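You operate a simulated robot arm through the tools that you are given. There is no shell and no other tool. Be economical: measure what you need, move in short steps, check, and stop when the job is done.

You run a simulated two-armed robot. Do the job below in one go: nothing can be reset, and whatever is moved stays where it is left.

Task
Draw oil to the yellow card's mark; press it into the green tank.
Fine: hold the oil dispenser for both strokes; stand it back in the dish. Set down upright: oil dispenser.

Only the result counts: the job must be done as asked and must still hold three seconds after the hand-in. Knocking over, shifting, dropping, spilling or breaking anything else fails it.

Robot
Two 6-joint arms with two-finger parallel grippers on one trunk, on a base that drives. Base frame: it is fixed to the floor where the robot stands at the start and does not move with it; the origin is under the middle of the robot, x ahead of it, y to its left, z up; the surface under the hand at the start is at about z = 0.78. Units: m, rad, N and s.
The left shoulder is at the start at [-0.069, 0.177, 0.847], the right one opposite. With the tool pointing down near the work surface each hand reaches from about 0.1 to 0.74 m from the robot's upright axis, wherever it stands, measured 20 degrees to its own side. Places, roughly: oil dish [0.5, 0.1, 0.8]; oil tank [0.5, 0.3, 0.8]; port of the oil tank [0.5, 0.3, 0.9]; yellow card [0.7, 0.1, 1]. Payload 1.57 kg a hand.
The tool frame of a hand sits at the grasp point between the pads (the TCP): z along the fingers, y along the line on which they close. The tips reach 0.03 m beyond it. Largest opening 0.08 m; finger width 0.017, thickness 0.012; the body of the gripper, 0.04 by 0.082 m, starts 0.08 m behind the TCP.
Orientation is that of the tool frame in the base frame, as a unit quaternion [w, x, y, z]. With the fingers straight down and closing along the base's y, the tool's x points along the base's -x, its y along +y and its z along -z.

Tools
- The arms move only by the tool drive_tool. It takes "left_targets", "right_targets" or both (then of equal length, played together; a hand with none holds still); each is a list that holds one entry, the list of rows, each a list of 7 numbers: the turn, a rotation vector about the base's x, y, z in rad, then the shift along the base's x, y, z in m, then the opening, from 0 (shut) to 1 (fully open). In form: [[[ax, ay, az, x, y, z, fingers], ...]]. A call has 1 to 8 rows; each row is the pose to reach, as a shift and turn from the pose commanded when the call began. Each row takes 0.2 s and may step no farther than 0.05 m and 0.15 rad from the row before; otherwise, or with a gripper value out of range, the whole call is refused. A pose out of reach is approached as far as the arm can. The call stops where the force on the tool passes 40 N (or 10 N more than at its start, if that is more) or the arm is blocked; 0.2 s more then pass. The fingers move at their own pace (about 0.072 m/s each) and stop on an object; they squeeze with about 40 N. The grip force told is the motor's: it shows also when the fingers shut on nothing. Time passes only in rows, and 0.2 s behind the last, so rows that repeat a pose let the fingers close. It gives the time, the measured TCP pose, the force on the tool (base axes), the opening and the grip force at its end, in the units of the frame above (readings bear some noise), with the torque about the TCP (base axes, N m) and any sound that the robot's microphone picked up.
- Cameras (640 x 400 px; columns grow to the right, rows downward): "scene" is now at [0.0317, 0.0349, 1.5826]; the picture's right is [0.43, -0.90, 0.00], its down [-0.62, -0.30, -0.72] and it looks along [0.65, 0.31, -0.69] (base axes); focal length 282 px, centre (320, 200). "left" rides on the left gripper at [0.072, 0.007, -0.122] in its tool frame; the picture's right is [-0.09, 1.00, 0.00], its down [-0.84, -0.08, -0.54] and it looks along [-0.54, -0.05, 0.84] (tool axes); focal length 238 px, centre (320, 200). "right" rides on the right gripper at [0.072, -0.007, -0.122] in its tool frame; the picture's right is [0.09, 1.00, 0.00], its down [-0.84, 0.08, -0.54] and it looks along [-0.54, 0.05, 0.84] (tool axes); focal length 238 px, centre (320, 200). There is no depth. A picture from a camera that has moved, and an enlarged one, comes with that camera's place and axes in the base frame and with its lens. The place of the scene camera against the robot may be out by one fixed shift of up to 0.012 m in any direction.
- capture(camera): a new picture of that camera. It takes no simulated time.
- slide_trunk(by): slides the trunk up (or, below 0, down) by that many m; the arms and the scene camera ride with it, the base frame stays. It gives what a move gives, with no picture.
- drive_base(legs): drives the robot by 1 to 6 legs, each [ahead, left, turn to the left] in m, m and rad, along the robot's own axes; the way and the turn of a leg run together, so that a leg with both is an arc; at most 1.5 m and 3.142 rad a leg. The arms and the cameras ride along, it lands a little off, and it stops where it bumps. It gives what a move gives.
- head_to(pan, tilt): turns the head with the scene camera to pan (to the left, within 2.496 rad either way) and tilt (down, from -0.506 to 1.204), counted from straight ahead of the robot. It gives what a move gives.
- close_up(camera, box): a new picture of the part [left, top, right, bottom] of that camera's present view, enlarged. It takes no simulated time.
- job_done(): hands the job in; it is judged then, once.

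Go step by step. Nothing tells you exact positions but the pictures and the camera data: compare them with the known pose of the tool, close in by small moves and look again before you grip or let go. The budget is 120 turns and 92 pictures, counting those below and the enlarged ones. Unless the task says otherwise, let go and move clear before handing in, and close with one line.

The tools are called after "Request:" as a command line: name --argument value ..., lists and objects as JSON in quotes. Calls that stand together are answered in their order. drive_tool: Moves the arms, as the interface text tells. Its arguments: {"type":"object","properties":{"left_targets":{"type":"array","items":{"type":"array","items":{"type":"array","items":{"type":"number"}}}},"right_targets":{"type":"array","items":{"type":"array","items":{"type":"array","items":{"type":"number"}}}}},"required":[]} The other tools are called the same way: slide_trunk (by) slides the trunk up or down; drive_base (legs) drives the base; head_to (pan, tilt) turns the head that bears the scene camera; capture (camera) takes a picture; close_up (camera, box) takes an enlarged picture of a part of a camera's view; job_done () hands the job in.

At the start:

```text
clock: 0.0
left_eef_pos: [0.3842, 0.3864, 1.2999]
left_orientation: [0.0, 0.0, 1.0, 0.0]
left_contact_force: [0.7, -0.4, 0.5]
left_wrist_torque: [-0.04, 0.02, -0.01]
left_width: 0.0798
left_grasp_force: 0.0
right_eef_pos: [0.414, -0.0016, 1.2885]
right_orientation: [0.0, 0.0, 1.0, 0.0]
right_contact_force: [0.2, -0.4, -1.1]
right_wrist_torque: [0.0, 0.03, 0.01]
right_width: 0.0802
right_grasp_force: 0.1
trunk travel left (down, up): [-0.288, 0.04]
robot x, y, heading: [-0.0024, -0.0, 0.002]
head pan, tilt: [0.443, 0.763]
```

scene: 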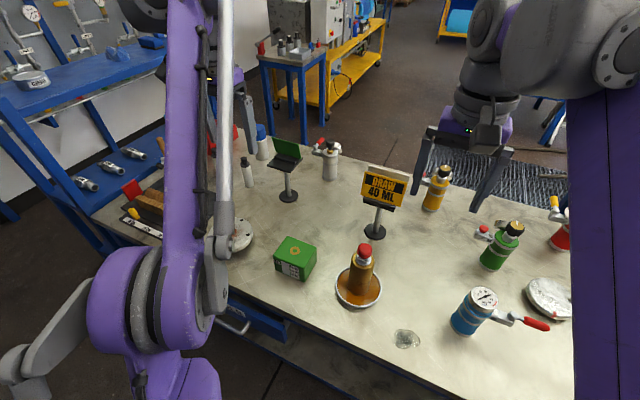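
right: 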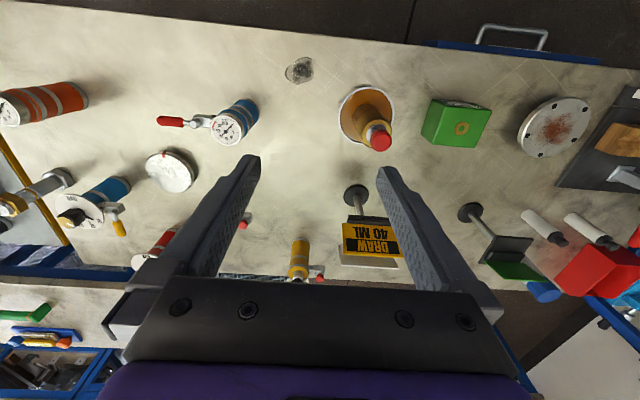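
left: 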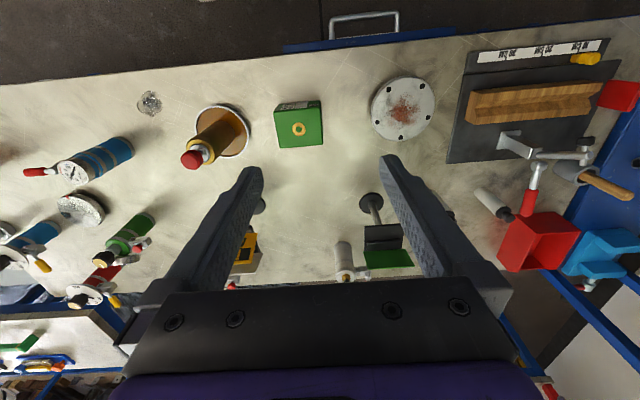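

I see the dispenser (brown body, red knob) standing in the dish, the green tank and a yellow card reading "DRAW 40 ML". I'll look closer at all of them.

Request:
close_up --camera "scene" --box '[260, 150, 440, 320]'

Request:
close_up --camera "right" --box '[320, 70, 500, 180]'

Request:
close_up --camera "left" --box '[160, 80, 340, 190]'

```text
2.35 times, centred on (350, 235) of scene
camera zoom: at [0.0317, 0.0349, 1.5826], right [0.43, -0.9, 0.0], down [-0.62, -0.3, -0.72], along [0.65, 0.31, -0.69], focal length 663 px, centre (249, 118)
```

zoom: 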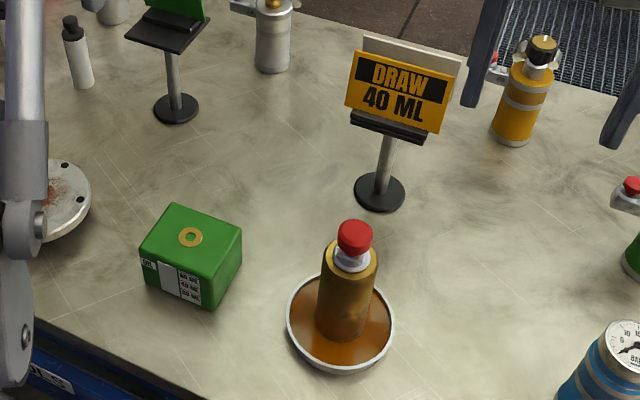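

```text
3.56 times, centred on (410, 125) of right
camera zoom: at [0.3413, -0.0088, 1.412], right [-0.09, 1.0, 0.0], down [0.84, 0.08, 0.54], along [0.54, 0.05, -0.84], focal length 848 px, centre (0, 467)
```

zoom: 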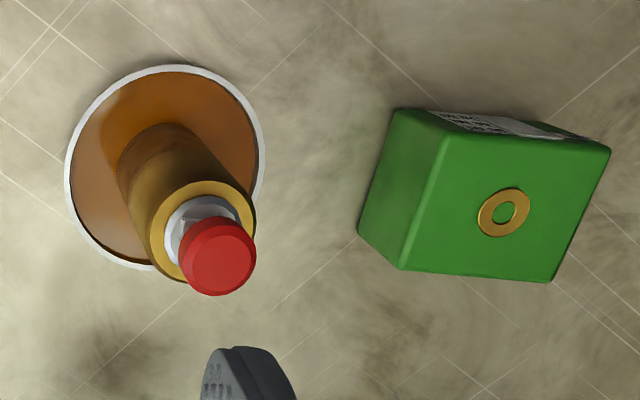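

```text
3.56 times, centred on (250, 135) of left
camera zoom: at [0.3126, 0.3937, 1.4212], right [0.09, 1.0, 0.0], down [0.84, -0.08, 0.54], along [0.54, -0.05, -0.84], focal length 848 px, centre (569, 431)
```

zoom: 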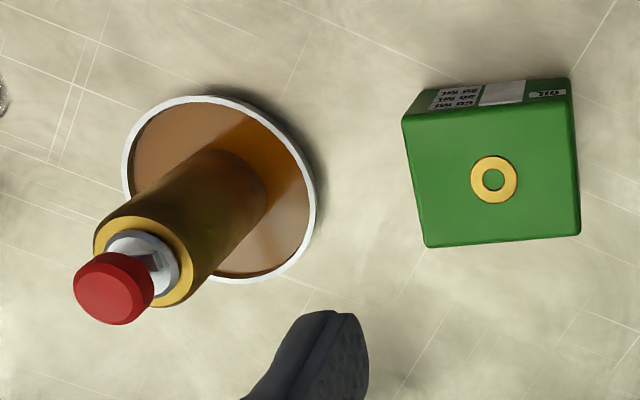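

The label and the knob are small in these views. I'll enlarge the tank, the dispenser and the other cards further.

Request:
close_up --camera "scene" --box '[265, 225, 325, 285]'

Request:
close_up --camera "scene" --box '[330, 230, 390, 310]'

Request:
close_up --camera "scene" --box '[240, 110, 350, 220]'

```text
6.67 times, centred on (295, 255) of scene
camera zoom: at [0.0317, 0.0349, 1.5826], right [0.43, -0.9, 0.0], down [-0.62, -0.3, -0.72], along [0.65, 0.31, -0.69], focal length 1880 px, centre (487, -167)
```

zoom: 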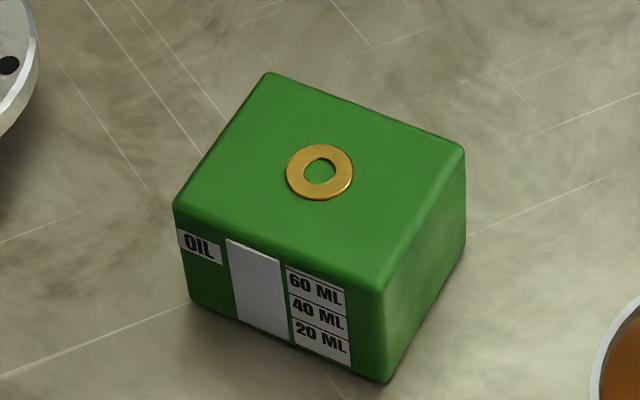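

```text
5.00 times, centred on (360, 270) of scene
camera zoom: at [0.0317, 0.0349, 1.5826], right [0.43, -0.9, 0.0], down [-0.62, -0.3, -0.72], along [0.65, 0.31, -0.69], focal length 1410 px, centre (120, -150)
```

zoom: 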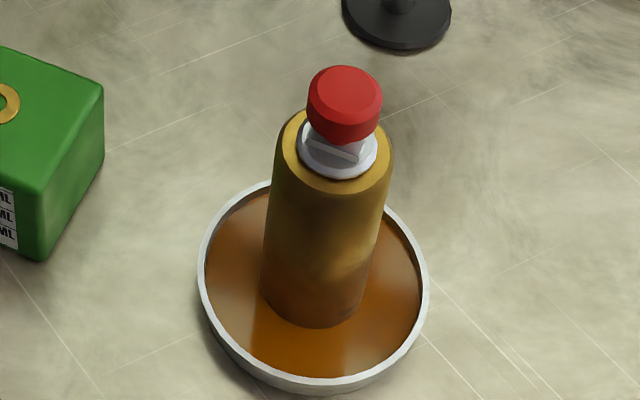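

```text
3.64 times, centred on (295, 165) of scene
camera zoom: at [0.0317, 0.0349, 1.5826], right [0.43, -0.9, 0.0], down [-0.62, -0.3, -0.72], along [0.65, 0.31, -0.69], focal length 1025 px, centre (411, 327)
```

zoom: 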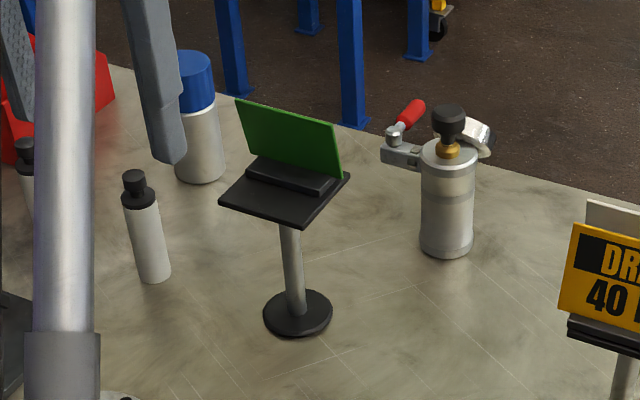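

The dispenser works out at about (0.480, 0.119) with its knob top at z ≈ 0.976, and the tank port is at about (0.471, 0.330, 0.861). I plan to hold the barrel from the front with the left hand pitched forward, and work the knob from above with the right hand. First I'll pitch the left hand and move the right one aside.

Request:
drive_tool --left_targets '[[[0, -0.15, 0, -0.01, 0, -0.03, 1], [0, -0.3, 0, -0.02, 0, -0.06, 1], [0, -0.45, 0, -0.03, 0, -0.09, 1], [0, -0.6, 0, -0.045, 0, -0.12, 1], [0, -0.75, 0, -0.06, 0, -0.15, 1], [0, -0.9, 0, -0.075, 0, -0.18, 1], [0, -1.05, 0, -0.09, 0, -0.21, 1], [0, -1.2, 0, -0.1, 0, -0.24, 1]]]' --right_targets '[[[0, 0, 0, 0, -0.02, 0, 1], [0, 0, 0, 0, -0.04, 0, 1], [0, 0, 0, 0, -0.06, 0, 1], [0, 0, 0, 0, -0.08, 0, 1], [0, 0, 0, 0, -0.1, 0, 1], [0, 0, 0, 0, -0.12, 0, 1], [0, 0, 0, 0, -0.14, 0, 1], [0, 0, 0, 0, -0.15, 0, 1]]]'

```text
clock: 1.6
left_eef_pos: [0.3493, 0.339, 1.0982]
left_orientation: [0.493, 0.074, 0.865, -0.055]
left_contact_force: [-0.4, 0.1, 0.2]
left_wrist_torque: [0.03, -0.05, 0.02]
left_width: 0.0798
left_grasp_force: 0.1
right_eef_pos: [0.4148, -0.1406, 1.2871]
right_orientation: [0.001, 0.0, 1.0, 0.0]
right_contact_force: [0.7, -0.2, -1.3]
right_wrist_torque: [0.01, -0.02, -0.01]
right_width: 0.08
right_grasp_force: 0.1
trunk travel left (down, up): [-0.288, 0.04]
robot x, y, heading: [0.0013, -0.0005, 0.002]
head pan, tilt: [0.443, 0.763]
stopped in row 8 (left hand): the arm was blocked; the commanded pose is now the measured one
```

The left arm was blocked near the end of that pitch, with some orientation drift. I'll look before going on.

Request:
capture --camera "scene"

Request:
capture --camera "left"

```text
82 pictures are left
camera scene: at [0.0312, 0.0344, 1.5827], right [0.43, -0.9, 0.0], down [-0.62, -0.3, -0.72], along [0.65, 0.31, -0.69], focal length 282 px, centre (320, 200)
```

scene: 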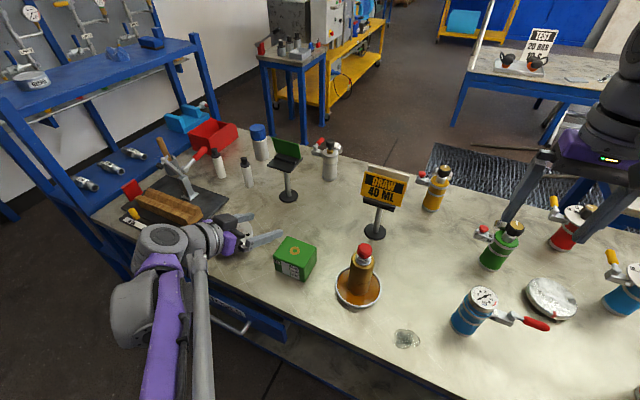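

```text
81 pictures are left
camera left: at [0.2113, 0.3722, 1.0969], right [0.23, 0.97, 0.06], down [-0.05, -0.05, 1.0], along [0.97, -0.23, 0.04], focal length 238 px, centre (320, 200)
```

left: 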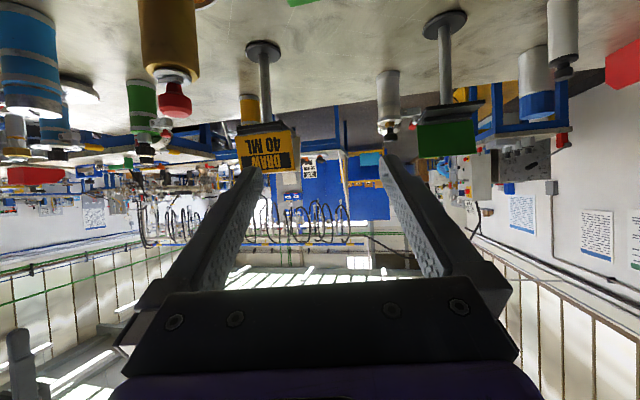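

The left arm is folded too close to the trunk. I'll back the base up slightly and shift it left, so both the dish and the tank sit well in front of the two arms.

Request:
drive_base --legs '[[-0.09, 0, 0], [0, 0.14, 0]]'

```text
clock: 4.2
left_eef_pos: [0.2589, 0.4742, 1.0974]
left_orientation: [0.493, 0.075, 0.865, -0.056]
left_contact_force: [-0.9, -0.9, -0.3]
left_wrist_torque: [-0.02, -0.02, 0.01]
left_width: 0.08
left_grasp_force: 0.0
right_eef_pos: [0.3253, -0.0045, 1.2871]
right_orientation: [0.001, 0.001, 1.0, -0.001]
right_contact_force: [1.0, 0.5, -0.6]
right_wrist_torque: [-0.01, 0.0, 0.0]
right_width: 0.0801
right_grasp_force: 0.1
trunk travel left (down, up): [-0.288, 0.04]
robot x, y, heading: [-0.0911, 0.1344, -0.004]
head pan, tilt: [0.443, 0.763]
```

The base is now at (-0.091, 0.134). Next I'll bring the left hand to a stand-off in front of the barrel but above it, and move the right hand clear.

Request:
drive_tool --left_targets '[[[0.02, 0, 0, 0.012, -0.041, -0.013, 1], [0.02, 0, 0, 0.024, -0.082, -0.027, 1], [0.02, 0, 0, 0.035, -0.123, -0.04, 1], [0.02, 0, 0, 0.047, -0.164, -0.053, 1], [0.02, 0, 0, 0.059, -0.206, -0.067, 1], [0.02, 0, 0, 0.07, -0.247, -0.08, 1], [0.02, 0, 0, 0.082, -0.288, -0.094, 1], [0.02, 0, 0, 0.094, -0.329, -0.107, 1]]]' --right_targets '[[[0, 0, 0, 0.01, -0.02, 0, 1], [0, 0, 0, 0.02, -0.04, 0, 1], [0, 0, 0, 0.03, -0.06, 0, 1], [0, 0, 0, 0.04, -0.08, 0, 1], [0, 0, 0, 0.05, -0.1, 0, 1], [0, 0, 0, 0.06, -0.12, 0, 1], [0, 0, 0, 0.07, -0.14, 0, 1], [0, 0, 0, 0.08, -0.15, 0, 1]]]'

Request:
capture --camera "left"

Request:
capture --camera "scene"

```text
clock: 6.0
left_eef_pos: [0.3499, 0.144, 0.99]
left_orientation: [0.494, 0.081, 0.865, -0.047]
left_contact_force: [0.5, -0.6, 0.1]
left_wrist_torque: [0.03, -0.01, 0.0]
left_width: 0.0799
left_grasp_force: 0.0
right_eef_pos: [0.3865, -0.1489, 1.2699]
right_orientation: [0.0, 0.001, 1.0, 0.0]
right_contact_force: [-0.3, -0.7, -1.1]
right_wrist_torque: [-0.04, -0.01, 0.03]
right_width: 0.0798
right_grasp_force: 0.1
right hand out of reach, approached as far as the arm can: row 6, 7, 8
trunk travel left (down, up): [-0.288, 0.04]
robot x, y, heading: [-0.0908, 0.1366, -0.004]
head pan, tilt: [0.443, 0.763]
```

```text
80 pictures are left
camera left: at [0.2133, 0.177, 0.9898], right [0.23, 0.97, 0.08], down [-0.05, -0.07, 1.0], along [0.97, -0.23, 0.04], focal length 238 px, centre (320, 200)
```

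left: 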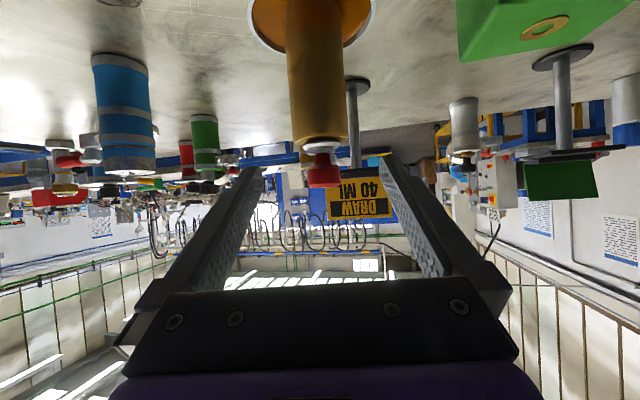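

```text
79 pictures are left
camera scene: at [-0.058, 0.17, 1.5827], right [0.43, -0.9, 0.0], down [-0.62, -0.3, -0.72], along [0.65, 0.31, -0.69], focal length 282 px, centre (320, 200)
```

scene: 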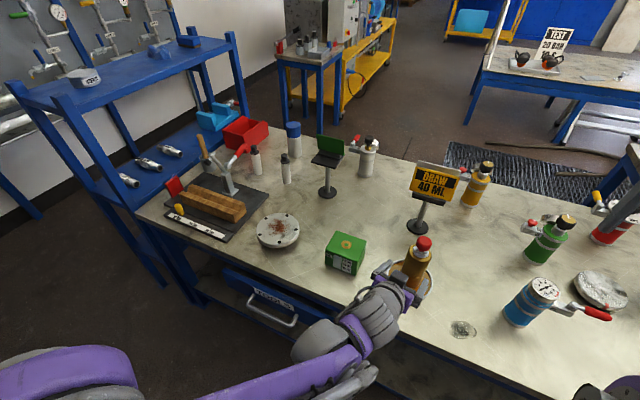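

The estimates from the left camera agree: the barrel axis is at (0.480, 0.119) and about 63 mm wide, and the hand is lined up with it. I'll lower to z ≈ 0.87 and move partway in.

Request:
drive_tool --left_targets '[[[0, 0, 0, 0, 0, -0.04, 1], [0, 0, 0, 0, 0, -0.08, 1], [0, 0, 0, 0, 0, -0.12, 1], [0, 0, 0, 0.03, -0.0057, -0.12, 1], [0, 0, 0, 0.06, -0.0114, -0.12, 1], [0, 0, 0, 0.06, -0.0114, -0.12, 1]]]'

Request:
capture --camera "left"

Request:
close_up --camera "scene" --box '[320, 220, 480, 320]'

```text
clock: 7.4
left_eef_pos: [0.4127, 0.1391, 0.8715]
left_orientation: [0.492, 0.078, 0.866, -0.046]
left_contact_force: [-0.9, 0.1, -0.8]
left_wrist_torque: [-0.01, 0.01, 0.03]
left_width: 0.08
left_grasp_force: 0.0
right_eef_pos: [0.3866, -0.1478, 1.2712]
right_orientation: [0.001, 0.001, 1.0, 0.0]
right_contact_force: [-0.2, -0.1, -0.2]
right_wrist_torque: [0.0, 0.01, 0.04]
right_width: 0.08
right_grasp_force: 0.1
trunk travel left (down, up): [-0.288, 0.04]
robot x, y, heading: [-0.0921, 0.1374, -0.006]
head pan, tilt: [0.443, 0.763]
```

```text
78 pictures are left
camera left: at [0.2741, 0.1725, 0.8706], right [0.23, 0.97, 0.08], down [-0.05, -0.07, 1.0], along [0.97, -0.23, 0.04], focal length 238 px, centre (320, 200)
```

left: 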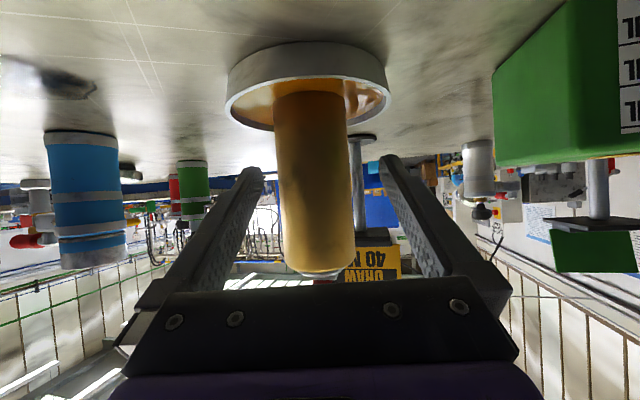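

```text
4.00 times, centred on (400, 270) of scene
camera zoom: at [-0.0593, 0.1712, 1.5826], right [0.43, -0.9, 0.0], down [-0.62, -0.3, -0.72], along [0.65, 0.31, -0.69], focal length 1128 px, centre (0, -80)
```

zoom: 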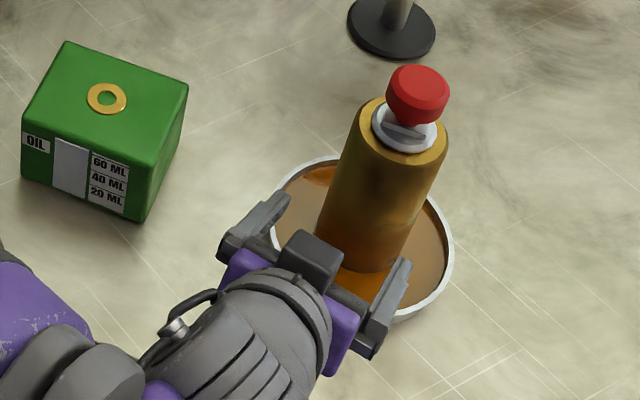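

The barrel sits about 7 mm toward -y of the hand's centre line. I'll correct sideways, go half the remaining way and check.

Request:
drive_tool --left_targets '[[[0, 0, 0, -0.0013, -0.0071, 0, 1], [0, 0, 0, 0.016, -0.0104, 0, 1], [0, 0, 0, 0.033, -0.0136, 0, 1], [0, 0, 0, 0.033, -0.0136, 0, 1]]]'

Request:
capture --camera "left"

```text
clock: 8.4
left_eef_pos: [0.4467, 0.1231, 0.8722]
left_orientation: [0.492, 0.079, 0.866, -0.047]
left_contact_force: [0.2, 0.3, -0.6]
left_wrist_torque: [-0.01, 0.04, 0.0]
left_width: 0.0801
left_grasp_force: 0.1
right_eef_pos: [0.3849, -0.1484, 1.27]
right_orientation: [0.001, 0.001, 1.0, 0.0]
right_contact_force: [-1.2, -0.8, -0.7]
right_wrist_torque: [-0.03, -0.02, 0.0]
right_width: 0.08
right_grasp_force: 0.0
trunk travel left (down, up): [-0.288, 0.04]
robot x, y, heading: [-0.0891, 0.1376, -0.003]
head pan, tilt: [0.443, 0.763]
```

```text
76 pictures are left
camera left: at [0.3091, 0.1564, 0.8711], right [0.23, 0.97, 0.08], down [-0.05, -0.07, 1.0], along [0.97, -0.23, 0.04], focal length 238 px, centre (320, 200)
```

left: 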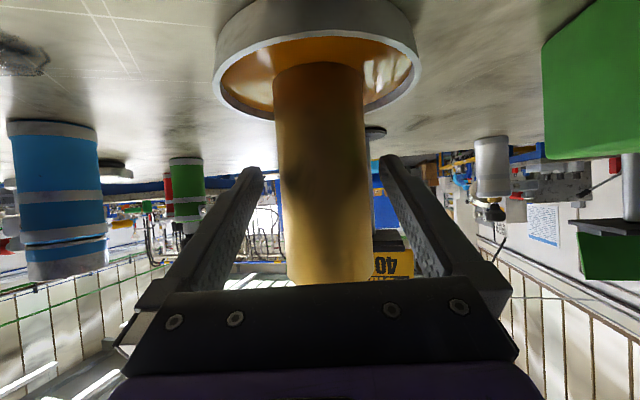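

The barrel is now centred between the fingers. I'll go the rest of the way in and close on it.

Request:
drive_tool --left_targets '[[[0, 0, 0, 0.017, -0.0028, 0, 1], [0, 0, 0, 0.033, -0.0055, 0, 1], [0, 0, 0, 0.033, -0.0055, 0, 1], [0, 0, 0, 0.033, -0.0055, 0, 0], [0, 0, 0, 0.033, -0.0055, 0, 0], [0, 0, 0, 0.033, -0.0055, 0, 0]]]'

Request:
capture --camera "left"

Request:
close_up --camera "scene" --box '[320, 220, 480, 320]'

```text
clock: 9.8
left_eef_pos: [0.4797, 0.1172, 0.8716]
left_orientation: [0.493, 0.079, 0.865, -0.048]
left_contact_force: [-0.3, 1.2, 0.3]
left_wrist_torque: [0.01, 0.01, 0.0]
left_width: 0.0622
left_grasp_force: 40.3
right_eef_pos: [0.3855, -0.1478, 1.2707]
right_orientation: [0.001, 0.0, 1.0, 0.0]
right_contact_force: [0.7, 0.2, 0.4]
right_wrist_torque: [0.0, 0.03, -0.01]
right_width: 0.0801
right_grasp_force: 0.1
trunk travel left (down, up): [-0.288, 0.04]
robot x, y, heading: [-0.0932, 0.1359, -0.001]
head pan, tilt: [0.443, 0.763]
```

```text
75 pictures are left
camera left: at [0.3424, 0.1503, 0.8698], right [0.23, 0.97, 0.08], down [-0.05, -0.07, 1.0], along [0.97, -0.23, 0.04], focal length 238 px, centre (320, 200)
```

left: 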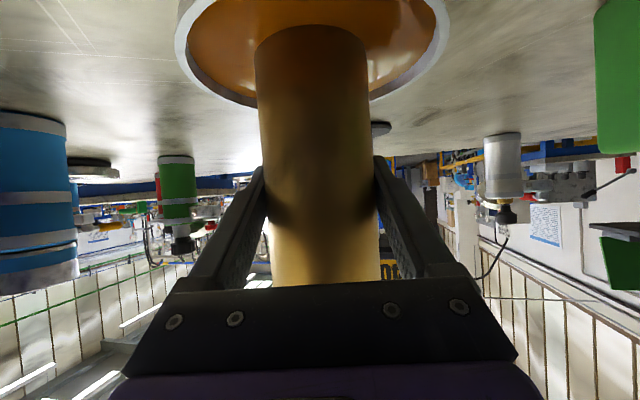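

```text
4.00 times, centred on (400, 270) of scene
camera zoom: at [-0.059, 0.1713, 1.5827], right [0.43, -0.9, 0.0], down [-0.62, -0.3, -0.72], along [0.65, 0.31, -0.69], focal length 1128 px, centre (0, -80)
```

zoom: 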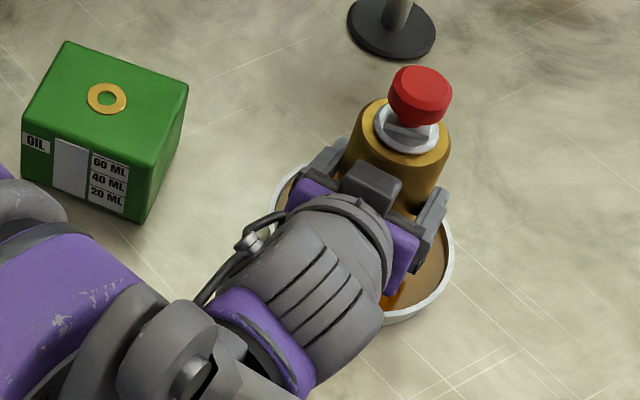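

I have the barrel firmly (0.062 m wide). Now I'll bring the right hand over to a stand-off above the knob.

Request:
drive_tool --right_targets '[[[0, 0, 0, 0.009, 0.033, -0.018, 1], [0, 0, 0, 0.018, 0.066, -0.036, 1], [0, 0, 0, 0.027, 0.1, -0.054, 1], [0, 0, 0, 0.037, 0.133, -0.072, 1], [0, 0, 0, 0.046, 0.166, -0.09, 1], [0, 0, 0, 0.055, 0.199, -0.108, 1], [0, 0, 0, 0.065, 0.233, -0.126, 1], [0, 0, 0, 0.075, 0.2655, -0.145, 1]]]'

Request:
capture --camera "right"

Request:
capture --camera "scene"

```text
clock: 11.6
left_eef_pos: [0.4786, 0.1171, 0.8696]
left_orientation: [0.492, 0.079, 0.865, -0.047]
left_contact_force: [0.5, -0.8, 1.6]
left_wrist_torque: [0.02, -0.05, -0.06]
left_width: 0.062
left_grasp_force: 40.1
right_eef_pos: [0.4575, 0.1161, 1.124]
right_orientation: [0.0, 0.002, 1.0, -0.001]
right_contact_force: [0.9, -0.8, 0.5]
right_wrist_torque: [-0.03, -0.02, -0.04]
right_width: 0.0799
right_grasp_force: 0.1
trunk travel left (down, up): [-0.288, 0.04]
robot x, y, heading: [-0.0887, 0.1334, -0.001]
head pan, tilt: [0.443, 0.763]
```

```text
73 pictures are left
camera right: at [0.3856, 0.1096, 1.249], right [-0.09, 1.0, 0.0], down [0.84, 0.07, 0.54], along [0.54, 0.05, -0.84], focal length 238 px, centre (320, 200)
```

right: 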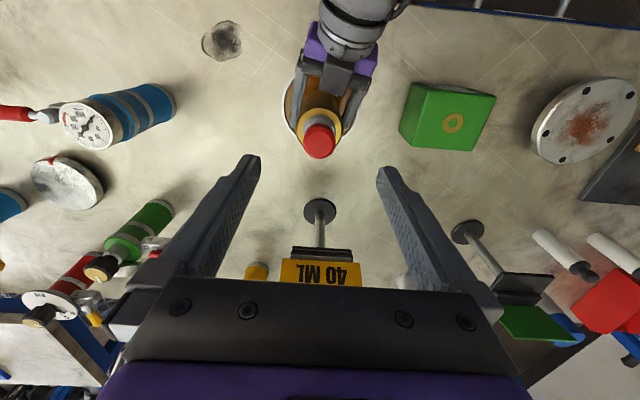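

```text
72 pictures are left
camera scene: at [-0.0589, 0.1715, 1.5827], right [0.43, -0.9, 0.0], down [-0.62, -0.3, -0.72], along [0.65, 0.31, -0.69], focal length 282 px, centre (320, 200)
```

scene: 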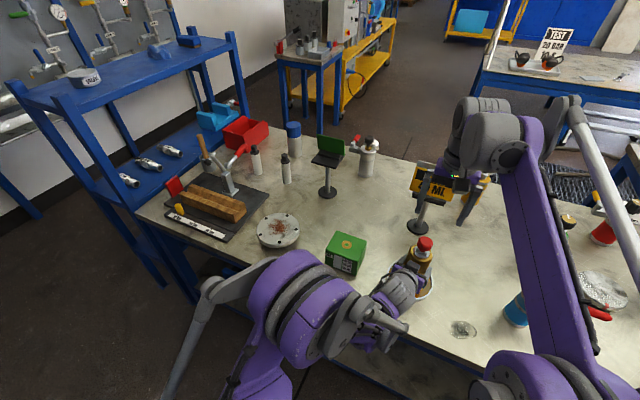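

The knob is at about (0.478, 0.117). I'll move above it and lower partway.

Request:
drive_tool --right_targets '[[[0, 0, 0, 0.02, 0.0012, 0, 1], [0, 0, 0, 0.0205, 0.0012, -0.04, 1], [0, 0, 0, 0.0205, 0.0012, -0.08, 1], [0, 0, 0, 0.0205, 0.0012, -0.1, 1], [0, 0, 0, 0.0205, 0.0012, -0.1, 1]]]'

Request:
capture --camera "right"

Request:
close_up --camera "scene" --box '[340, 180, 500, 300]'

```text
clock: 12.8
left_eef_pos: [0.4801, 0.1171, 0.8703]
left_orientation: [0.493, 0.08, 0.865, -0.047]
left_contact_force: [2.2, 1.6, 2.9]
left_wrist_torque: [0.12, -0.14, 0.0]
left_width: 0.0624
left_grasp_force: 40.2
right_eef_pos: [0.4817, 0.1165, 1.0229]
right_orientation: [-0.001, 0.001, 1.0, -0.001]
right_contact_force: [-0.2, 0.2, -0.9]
right_wrist_torque: [-0.02, -0.03, -0.05]
right_width: 0.08
right_grasp_force: 0.0
trunk travel left (down, up): [-0.288, 0.04]
robot x, y, heading: [-0.0883, 0.1367, 0.001]
head pan, tilt: [0.443, 0.763]
```

```text
71 pictures are left
camera right: at [0.4096, 0.1105, 1.1463], right [-0.09, 1.0, 0.0], down [0.84, 0.08, 0.54], along [0.54, 0.05, -0.84], focal length 238 px, centre (320, 200)
```

right: 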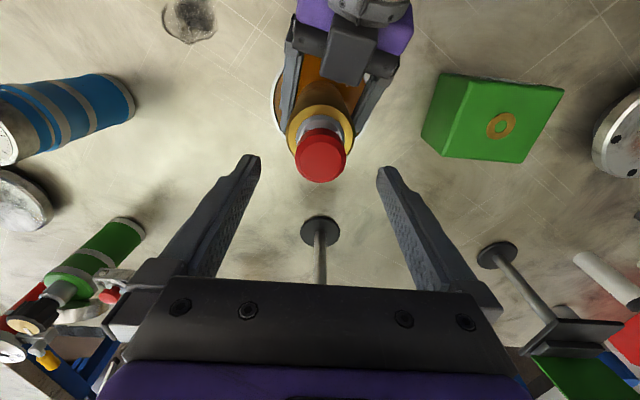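

```text
3.33 times, centred on (420, 240) of scene
camera zoom: at [-0.0589, 0.1713, 1.5827], right [0.43, -0.9, 0.0], down [-0.62, -0.3, -0.72], along [0.65, 0.31, -0.69], focal length 940 px, centre (-13, 67)
```

zoom: 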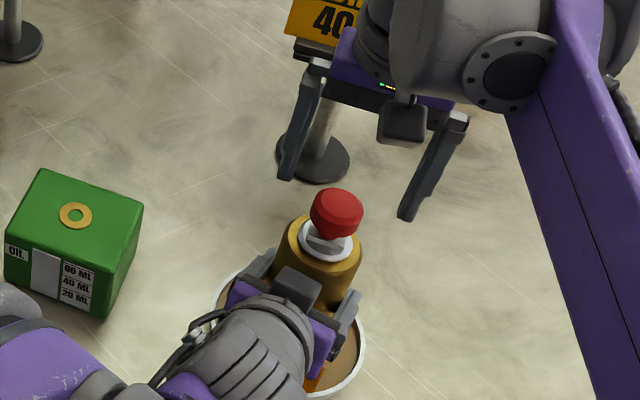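

The knob is centred under the right hand. I'll lower so the pads span the knob with the tips clear of the barrel top, then close.

Request:
drive_tool --right_targets '[[[0, 0, 0, -0.001, 0.0008, -0.025, 1], [0, 0, 0, -0.001, 0.0008, -0.048, 1], [0, 0, 0, -0.001, 0.0008, -0.048, 1], [0, 0, 0, -0.001, 0.0008, -0.048, 0], [0, 0, 0, -0.001, 0.0008, -0.048, 0], [0, 0, 0, -0.001, 0.0008, -0.048, 0], [0, 0, 0, -0.001, 0.0008, -0.048, 0]]]'

Request:
capture --camera "right"

Request:
close_up --camera "scene" --box '[380, 200, 460, 260]'

```text
clock: 14.4
left_eef_pos: [0.4794, 0.1157, 0.87]
left_orientation: [0.493, 0.079, 0.865, -0.047]
left_contact_force: [0.0, 13.7, 4.3]
left_wrist_torque: [-0.88, -0.65, -0.14]
left_width: 0.0626
left_grasp_force: 40.0
right_eef_pos: [0.4794, 0.1187, 0.9768]
right_orientation: [0.001, 0.002, 1.0, -0.001]
right_contact_force: [2.5, -15.4, -0.6]
right_wrist_torque: [-0.71, 0.21, 0.12]
right_width: 0.037
right_grasp_force: 40.4
trunk travel left (down, up): [-0.288, 0.04]
robot x, y, heading: [-0.0908, 0.1369, 0.0]
head pan, tilt: [0.443, 0.763]
```

```text
69 pictures are left
camera right: at [0.4081, 0.1119, 1.1002], right [-0.09, 1.0, 0.0], down [0.84, 0.08, 0.54], along [0.54, 0.05, -0.84], focal length 238 px, centre (320, 200)
```

right: 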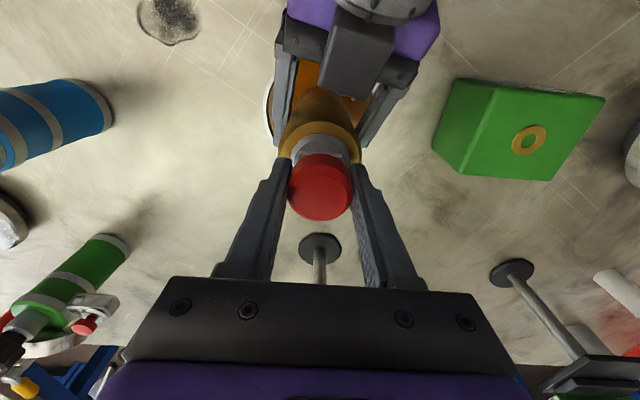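

```text
6.67 times, centred on (420, 230) of scene
camera zoom: at [-0.059, 0.1708, 1.5827], right [0.43, -0.9, 0.0], down [-0.62, -0.3, -0.72], along [0.65, 0.31, -0.69], focal length 1880 px, centre (-347, 0)
```

zoom: 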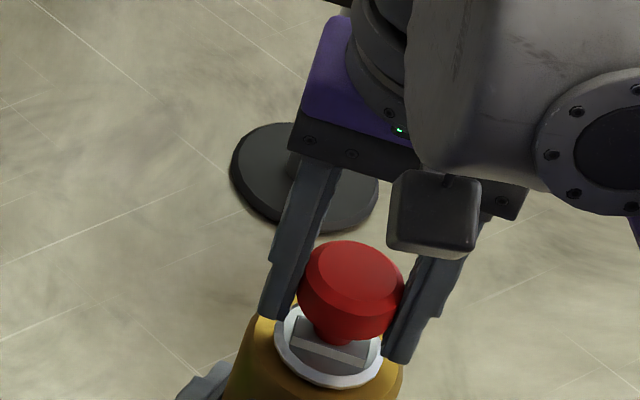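

Both hands hold, with about 15 N of side load between them. I'll ease the right hand slightly toward -y and start drawing gently by 6 mm.

Request:
drive_tool --right_targets '[[[0, 0, 0, 0, -0.0015, 0, 0], [0, 0, 0, 0, -0.0015, 0.003, 0], [0, 0, 0, 0, -0.0015, 0.006, 0], [0, 0, 0, 0, -0.0015, 0.006, 0]]]'

Request:
close_up --camera "scene" --box '[380, 200, 460, 260]'

```text
clock: 15.4
left_eef_pos: [0.4792, 0.1172, 0.869]
left_orientation: [0.493, 0.08, 0.865, -0.048]
left_contact_force: [-12.5, 15.7, 8.0]
left_wrist_torque: [-0.54, -0.84, -0.3]
left_width: 0.0623
left_grasp_force: 40.1
right_eef_pos: [0.4794, 0.1171, 0.9845]
right_orientation: [0.003, 0.001, 1.0, 0.0]
right_contact_force: [14.5, -12.3, -0.1]
right_wrist_torque: [-0.52, -0.9, 0.23]
right_width: 0.0373
right_grasp_force: 39.9
trunk travel left (down, up): [-0.288, 0.04]
robot x, y, heading: [-0.0908, 0.136, -0.005]
head pan, tilt: [0.443, 0.763]
```

```text
6.67 times, centred on (420, 230) of scene
camera zoom: at [-0.0591, 0.1714, 1.5827], right [0.43, -0.9, 0.0], down [-0.62, -0.3, -0.72], along [0.65, 0.31, -0.69], focal length 1880 px, centre (-347, 0)
```

zoom: 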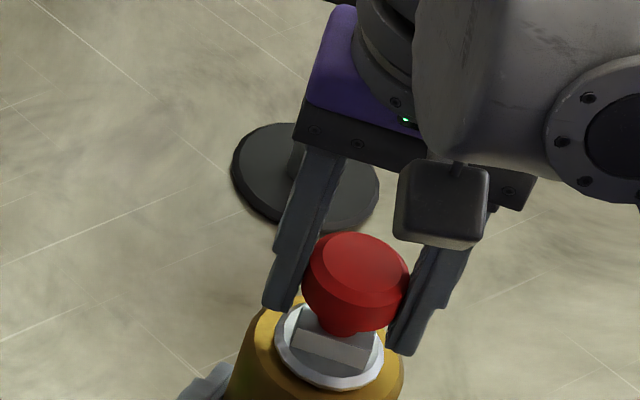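

The plunger moves up while the barrel stays in the dish. I'll continue drawing by another 10 mm, trimming the side loads.

Request:
drive_tool --right_targets '[[[0, 0, 0, 0.001, -0.001, 0.003, 0], [0, 0, 0, 0.001, -0.001, 0.006, 0], [0, 0, 0, 0.001, -0.001, 0.01, 0], [0, 0, 0, 0.001, -0.001, 0.01, 0]]]'

Request:
close_up --camera "scene" --box '[390, 215, 450, 260]'

```text
clock: 16.4
left_eef_pos: [0.4796, 0.1171, 0.8713]
left_orientation: [0.493, 0.08, 0.865, -0.048]
left_contact_force: [-6.6, 3.8, 3.7]
left_wrist_torque: [0.1, -0.73, -0.09]
left_width: 0.0623
left_grasp_force: 40.3
right_eef_pos: [0.4799, 0.1179, 0.9921]
right_orientation: [0.0, 0.0, 1.0, 0.0]
right_contact_force: [6.0, -2.5, -0.5]
right_wrist_torque: [-0.23, 0.02, 0.08]
right_width: 0.0369
right_grasp_force: 40.2
trunk travel left (down, up): [-0.288, 0.04]
robot x, y, heading: [-0.0876, 0.1356, -0.001]
head pan, tilt: [0.443, 0.763]
```

```text
8.89 times, centred on (420, 238) of scene
camera zoom: at [-0.059, 0.1711, 1.5826], right [0.43, -0.9, 0.0], down [-0.62, -0.3, -0.72], along [0.65, 0.31, -0.69], focal length 2506 px, centre (-569, -133)
```

zoom: 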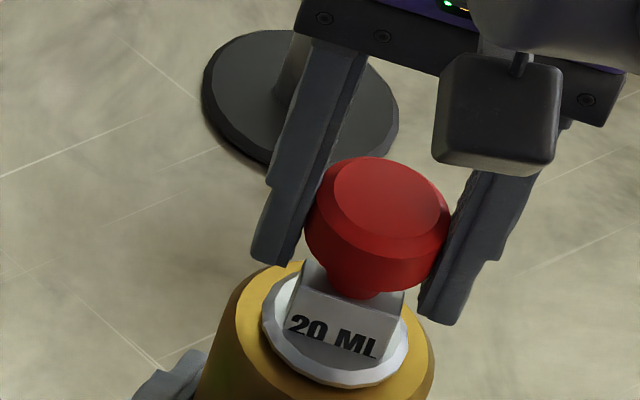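

A "20 ML" label is emerging at the collar after about 15 mm. I'll continue to draw in small steps.

Request:
drive_tool --right_targets '[[[0, 0, 0, 0.0003, 0, 0.004, 0], [0, 0, 0, 0.0005, 0, 0.008, 0], [0, 0, 0, 0.0005, 0, 0.008, 0], [0, 0, 0, 0.0005, 0, 0.008, 0]]]'

Request:
close_up --camera "scene" --box '[390, 215, 450, 260]'

```text
clock: 17.4
left_eef_pos: [0.4795, 0.1165, 0.8703]
left_orientation: [0.493, 0.08, 0.865, -0.047]
left_contact_force: [3.0, -3.8, 2.0]
left_wrist_torque: [0.58, 0.22, -0.04]
left_width: 0.0624
left_grasp_force: 40.1
right_eef_pos: [0.4791, 0.1175, 1.0006]
right_orientation: [0.0, 0.001, 1.0, 0.001]
right_contact_force: [-2.8, 2.3, 0.4]
right_wrist_torque: [-0.23, 0.18, -0.01]
right_width: 0.0369
right_grasp_force: 39.5
trunk travel left (down, up): [-0.288, 0.04]
robot x, y, heading: [-0.0894, 0.1342, -0.0]
head pan, tilt: [0.443, 0.763]
```

```text
8.89 times, centred on (420, 238) of scene
camera zoom: at [-0.0589, 0.1709, 1.5827], right [0.43, -0.9, 0.0], down [-0.62, -0.3, -0.72], along [0.65, 0.31, -0.69], focal length 2506 px, centre (-569, -133)
```

zoom: 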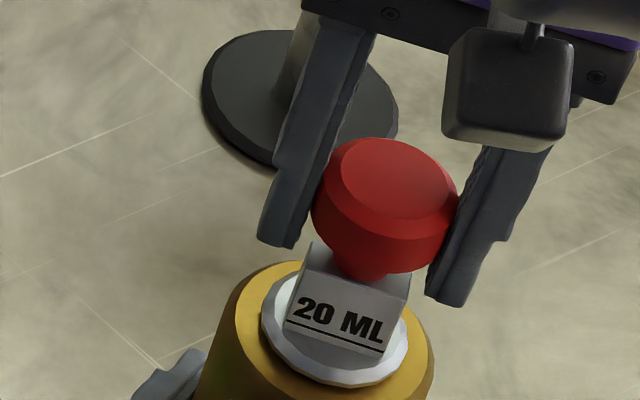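

The line under "20 ML" is now just above the collar. I'll draw on toward the 40 mark.

Request:
drive_tool --right_targets '[[[0, 0, 0, 0, 0, 0.004, 0], [0, 0, 0, 0, 0, 0.008, 0], [0, 0, 0, 0, 0, 0.01, 0], [0, 0, 0, 0, 0, 0.01, 0]]]'

Request:
close_up --camera "scene" --box '[390, 215, 450, 260]'

```text
clock: 18.4
left_eef_pos: [0.4804, 0.1168, 0.8701]
left_orientation: [0.492, 0.08, 0.866, -0.047]
left_contact_force: [6.2, -9.4, 0.2]
left_wrist_torque: [1.1, 0.32, -0.19]
left_width: 0.0623
left_grasp_force: 40.2
right_eef_pos: [0.4801, 0.1153, 1.0099]
right_orientation: [0.0, 0.001, 1.0, 0.001]
right_contact_force: [-6.1, 9.0, -0.3]
right_wrist_torque: [0.28, 0.69, 0.16]
right_width: 0.037
right_grasp_force: 40.4
trunk travel left (down, up): [-0.288, 0.04]
robot x, y, heading: [-0.091, 0.1413, -0.0]
head pan, tilt: [0.443, 0.763]
```

```text
8.89 times, centred on (420, 238) of scene
camera zoom: at [-0.0585, 0.1711, 1.5826], right [0.43, -0.9, 0.0], down [-0.62, -0.3, -0.72], along [0.65, 0.31, -0.69], focal length 2506 px, centre (-569, -133)
```

zoom: 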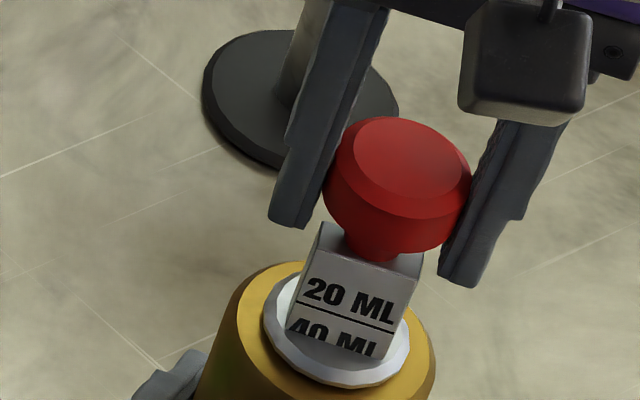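

The "40 ML" label is coming out. I'll draw 4 mm more and look closer.

Request:
drive_tool --right_targets '[[[0, 0, 0, 0, 0.001, 0.002, 0], [0, 0, 0, 0, 0.001, 0.004, 0], [0, 0, 0, 0, 0.001, 0.004, 0], [0, 0, 0, 0, 0.001, 0.004, 0]]]'

Request:
close_up --camera "scene" --box '[404, 232, 444, 260]'

```text
clock: 19.4
left_eef_pos: [0.4799, 0.1176, 0.8703]
left_orientation: [0.493, 0.079, 0.865, -0.048]
left_contact_force: [8.5, 1.1, 0.7]
left_wrist_torque: [-0.4, 0.39, -0.04]
left_width: 0.0622
left_grasp_force: 40.0
right_eef_pos: [0.48, 0.1169, 1.0146]
right_orientation: [0.0, 0.002, 1.0, -0.001]
right_contact_force: [-7.4, -0.3, -0.3]
right_wrist_torque: [0.3, 0.66, 0.06]
right_width: 0.0367
right_grasp_force: 40.4
trunk travel left (down, up): [-0.288, 0.04]
robot x, y, heading: [-0.0936, 0.136, -0.001]
head pan, tilt: [0.443, 0.763]
```

```text
14.29 times, centred on (424, 246) of scene
camera zoom: at [-0.0586, 0.1711, 1.5827], right [0.43, -0.9, 0.0], down [-0.62, -0.3, -0.72], along [0.65, 0.31, -0.69], focal length 4028 px, centre (-1166, -457)
```

zoom: 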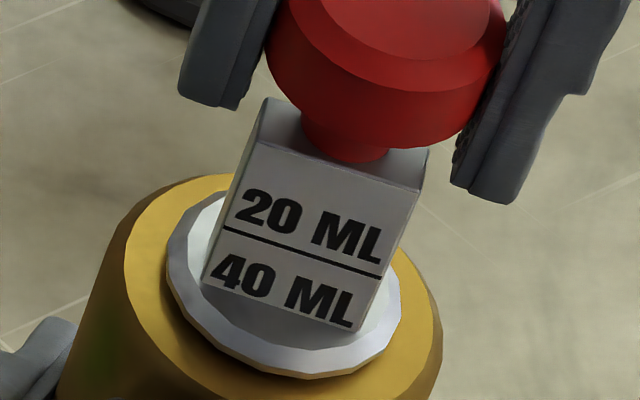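

The "40 ML" text is out and its underline is about 2 mm below the collar edge; the travel so far (~38 mm) fits about 1 mm per ml. I'll draw 2 mm more and check.

Request:
drive_tool --right_targets '[[[0, 0, 0, 0.0005, 0, 0.001, 0], [0, 0, 0, 0.0005, 0, 0.002, 0], [0, 0, 0, 0.0005, 0, 0.002, 0], [0, 0, 0, 0.0005, 0, 0.002, 0]]]'

Request:
close_up --camera "scene" --box '[404, 232, 444, 260]'

```text
clock: 20.4
left_eef_pos: [0.4804, 0.1179, 0.8702]
left_orientation: [0.493, 0.079, 0.865, -0.047]
left_contact_force: [13.0, 8.1, 0.5]
left_wrist_torque: [-0.4, 0.68, -0.07]
left_width: 0.0622
left_grasp_force: 39.8
right_eef_pos: [0.481, 0.1178, 1.0156]
right_orientation: [0.0, 0.002, 1.0, -0.001]
right_contact_force: [-11.6, -7.3, 1.1]
right_wrist_torque: [-0.55, 0.95, 0.02]
right_width: 0.0372
right_grasp_force: 40.6
trunk travel left (down, up): [-0.288, 0.04]
robot x, y, heading: [-0.0896, 0.1336, -0.004]
head pan, tilt: [0.443, 0.763]
```

```text
14.29 times, centred on (424, 246) of scene
camera zoom: at [-0.0586, 0.1711, 1.5827], right [0.43, -0.9, 0.0], down [-0.62, -0.3, -0.72], along [0.65, 0.31, -0.69], focal length 4028 px, centre (-1166, -457)
```

zoom: 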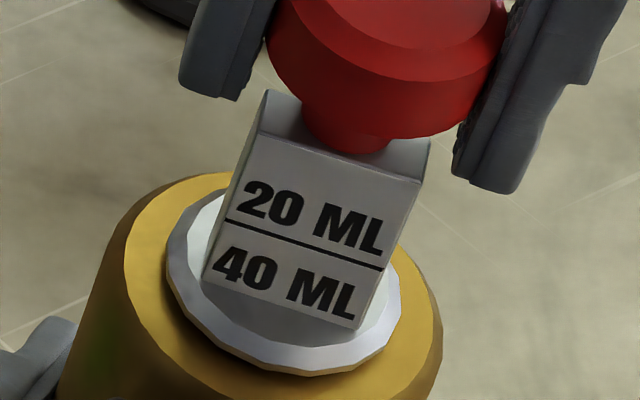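

The underline still isn't showing; comparing it with the 20 ML spacing, about 1.5 mm remains. I'll draw that.

Request:
drive_tool --right_targets '[[[0, 0, 0, -0.0008, -0.0005, 0.0008, 0], [0, 0, 0, -0.0008, -0.0005, 0.0015, 0], [0, 0, 0, -0.0008, -0.0005, 0.0015, 0], [0, 0, 0, -0.0008, -0.0005, 0.0015, 0]]]'

Request:
close_up --camera "scene" --box '[408, 240, 436, 260]'

```text
clock: 21.4
left_eef_pos: [0.4794, 0.1159, 0.8699]
left_orientation: [0.492, 0.079, 0.865, -0.047]
left_contact_force: [-0.1, 2.3, 0.4]
left_wrist_torque: [-0.13, 0.0, -0.01]
left_width: 0.0622
left_grasp_force: 40.7
right_eef_pos: [0.4812, 0.1164, 1.018]
right_orientation: [0.001, 0.002, 1.0, -0.001]
right_contact_force: [2.0, -2.9, 0.6]
right_wrist_torque: [-0.26, -0.18, 0.03]
right_width: 0.0372
right_grasp_force: 40.5
trunk travel left (down, up): [-0.288, 0.04]
robot x, y, heading: [-0.0902, 0.1413, -0.006]
head pan, tilt: [0.443, 0.763]
```

```text
16.00 times, centred on (422, 250) of scene
camera zoom: at [-0.0586, 0.1711, 1.5827], right [0.43, -0.9, 0.0], down [-0.62, -0.3, -0.72], along [0.65, 0.31, -0.69], focal length 4511 px, centre (-1312, -600)
```

zoom: 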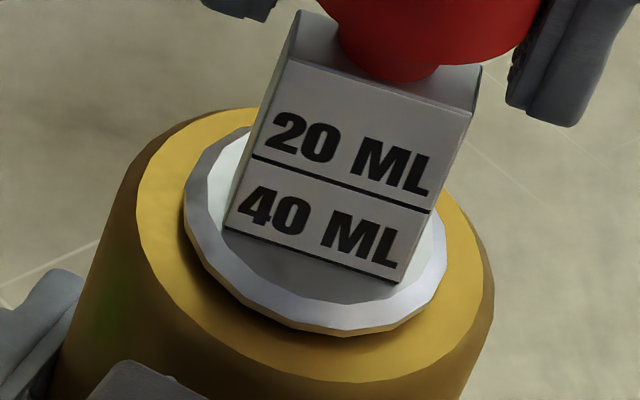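

The 40 ML underline now sits right at the collar. While still in the dish I'll open the right hand to see whether the plunger stays by itself, since carrying with one hand would avoid relative motion.

Request:
drive_tool --right_targets '[[[0, 0, 0, 0, 0, 0, 0.3], [0, 0, 0, 0, 0, 0, 0.6], [0, 0, 0, 0, 0, 0, 1], [0, 0, 0, 0, 0, 0, 1], [0, 0, 0, 0, 0, 0, 1]]]'

Request:
close_up --camera "scene" --box '[408, 240, 436, 260]'

```text
clock: 22.6
left_eef_pos: [0.4801, 0.1176, 0.8706]
left_orientation: [0.492, 0.079, 0.866, -0.047]
left_contact_force: [-0.4, -0.7, 0.2]
left_wrist_torque: [-0.01, -0.01, -0.04]
left_width: 0.0619
left_grasp_force: 39.9
right_eef_pos: [0.4813, 0.1175, 1.0171]
right_orientation: [0.0, 0.0, 1.0, 0.0]
right_contact_force: [0.2, 1.2, -0.2]
right_wrist_torque: [-0.01, -0.03, -0.02]
right_width: 0.0799
right_grasp_force: 0.0
trunk travel left (down, up): [-0.288, 0.04]
robot x, y, heading: [-0.0897, 0.137, -0.007]
head pan, tilt: [0.443, 0.763]
```

```text
16.00 times, centred on (422, 250) of scene
camera zoom: at [-0.0585, 0.171, 1.5826], right [0.43, -0.9, 0.0], down [-0.62, -0.3, -0.72], along [0.65, 0.31, -0.69], focal length 4511 px, centre (-1312, -600)
```

zoom: 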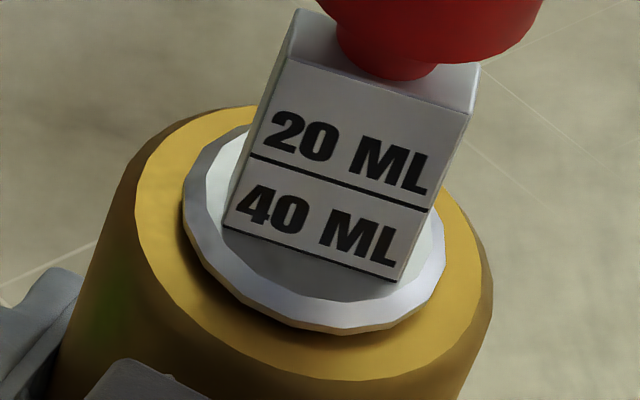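

The plunger stays put with the line at the collar. I'll raise the right hand clear of the knob and move it aside.

Request:
drive_tool --right_targets '[[[0, 0, 0, 0, 0, 0.04, 1], [0, 0, 0, 0, 0, 0.08, 1], [0, 0, 0, 0, 0, 0.12, 1], [0, 0, 0, 0, 0, 0.16, 1], [0, 0, 0, 0, -0.04, 0.18, 1], [0, 0, 0, 0, -0.08, 0.2, 1], [0, 0, 0, 0, -0.12, 0.2, 1]]]'

```text
clock: 24.2
left_eef_pos: [0.4793, 0.1155, 0.8697]
left_orientation: [0.493, 0.08, 0.865, -0.047]
left_contact_force: [0.3, 0.6, -0.1]
left_wrist_torque: [-0.01, 0.01, 0.04]
left_width: 0.0621
left_grasp_force: 39.6
right_eef_pos: [0.4618, -0.0074, 1.2013]
right_orientation: [0.0, 0.001, 1.0, 0.001]
right_contact_force: [0.5, -1.3, -0.1]
right_wrist_torque: [0.02, 0.02, -0.02]
right_width: 0.0801
right_grasp_force: 0.1
right hand out of reach, approached as far as the arm can: row 4, 5, 6, 7
trunk travel left (down, up): [-0.288, 0.04]
robot x, y, heading: [-0.0918, 0.1362, -0.002]
head pan, tilt: [0.443, 0.763]
```

I'll lift the dispenser straight up out of the dish, slowly, and then check it hangs plumb.

Request:
drive_tool --left_targets '[[[0, 0, 0, 0, 0, 0.01, 0], [0, 0, 0, 0, 0, 0.025, 0], [0, 0, 0, 0, 0, 0.04, 0], [0, 0, 0, 0, 0, 0.06, 0], [0, 0, 0, 0, 0, 0.08, 0], [0, 0, 0, 0, 0, 0.1, 0], [0, 0, 0, 0, 0, 0.12, 0], [0, 0, 0, 0, 0, 0.12, 0]]]'

Request:
capture --camera "left"

Request:
close_up --camera "scene" --box '[320, 160, 480, 320]'

```text
clock: 26.0
left_eef_pos: [0.4792, 0.115, 0.9912]
left_orientation: [0.492, 0.08, 0.866, -0.047]
left_contact_force: [-0.6, 0.5, -3.1]
left_wrist_torque: [0.03, 0.01, -0.01]
left_width: 0.0622
left_grasp_force: 40.2
right_eef_pos: [0.4621, -0.0063, 1.2008]
right_orientation: [0.001, 0.001, 1.0, 0.0]
right_contact_force: [-0.1, 0.1, -0.7]
right_wrist_torque: [0.02, -0.01, -0.02]
right_width: 0.0803
right_grasp_force: 0.1
trunk travel left (down, up): [-0.288, 0.04]
robot x, y, heading: [-0.0899, 0.1384, -0.001]
head pan, tilt: [0.443, 0.763]
```

```text
59 pictures are left
camera left: at [0.3425, 0.1475, 0.991], right [0.23, 0.97, 0.08], down [-0.05, -0.07, 1.0], along [0.97, -0.23, 0.03], focal length 238 px, centre (320, 200)
```

left: 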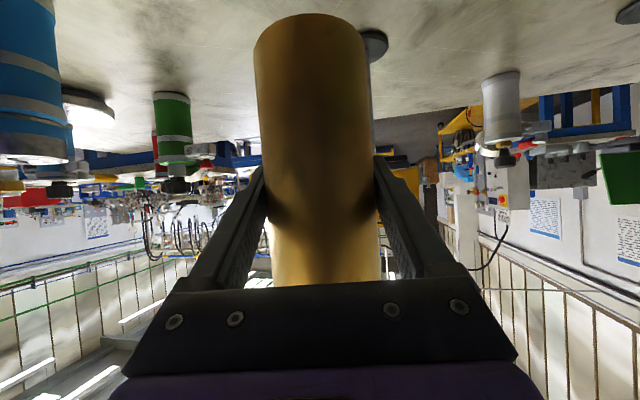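

```text
2.50 times, centred on (400, 240) of scene
camera zoom: at [-0.0582, 0.171, 1.5826], right [0.43, -0.9, 0.0], down [-0.62, -0.3, -0.72], along [0.65, 0.31, -0.69], focal length 705 px, centre (120, 100)
```

zoom: 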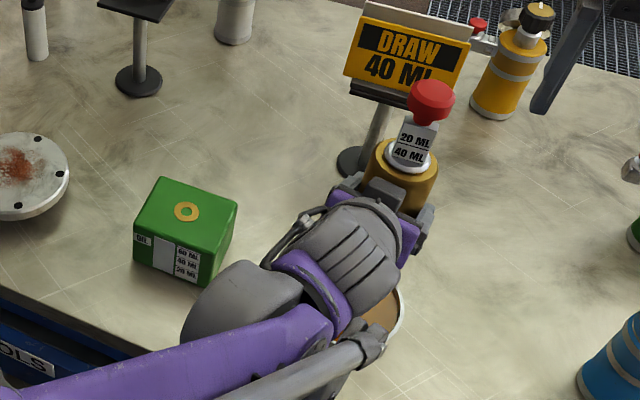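

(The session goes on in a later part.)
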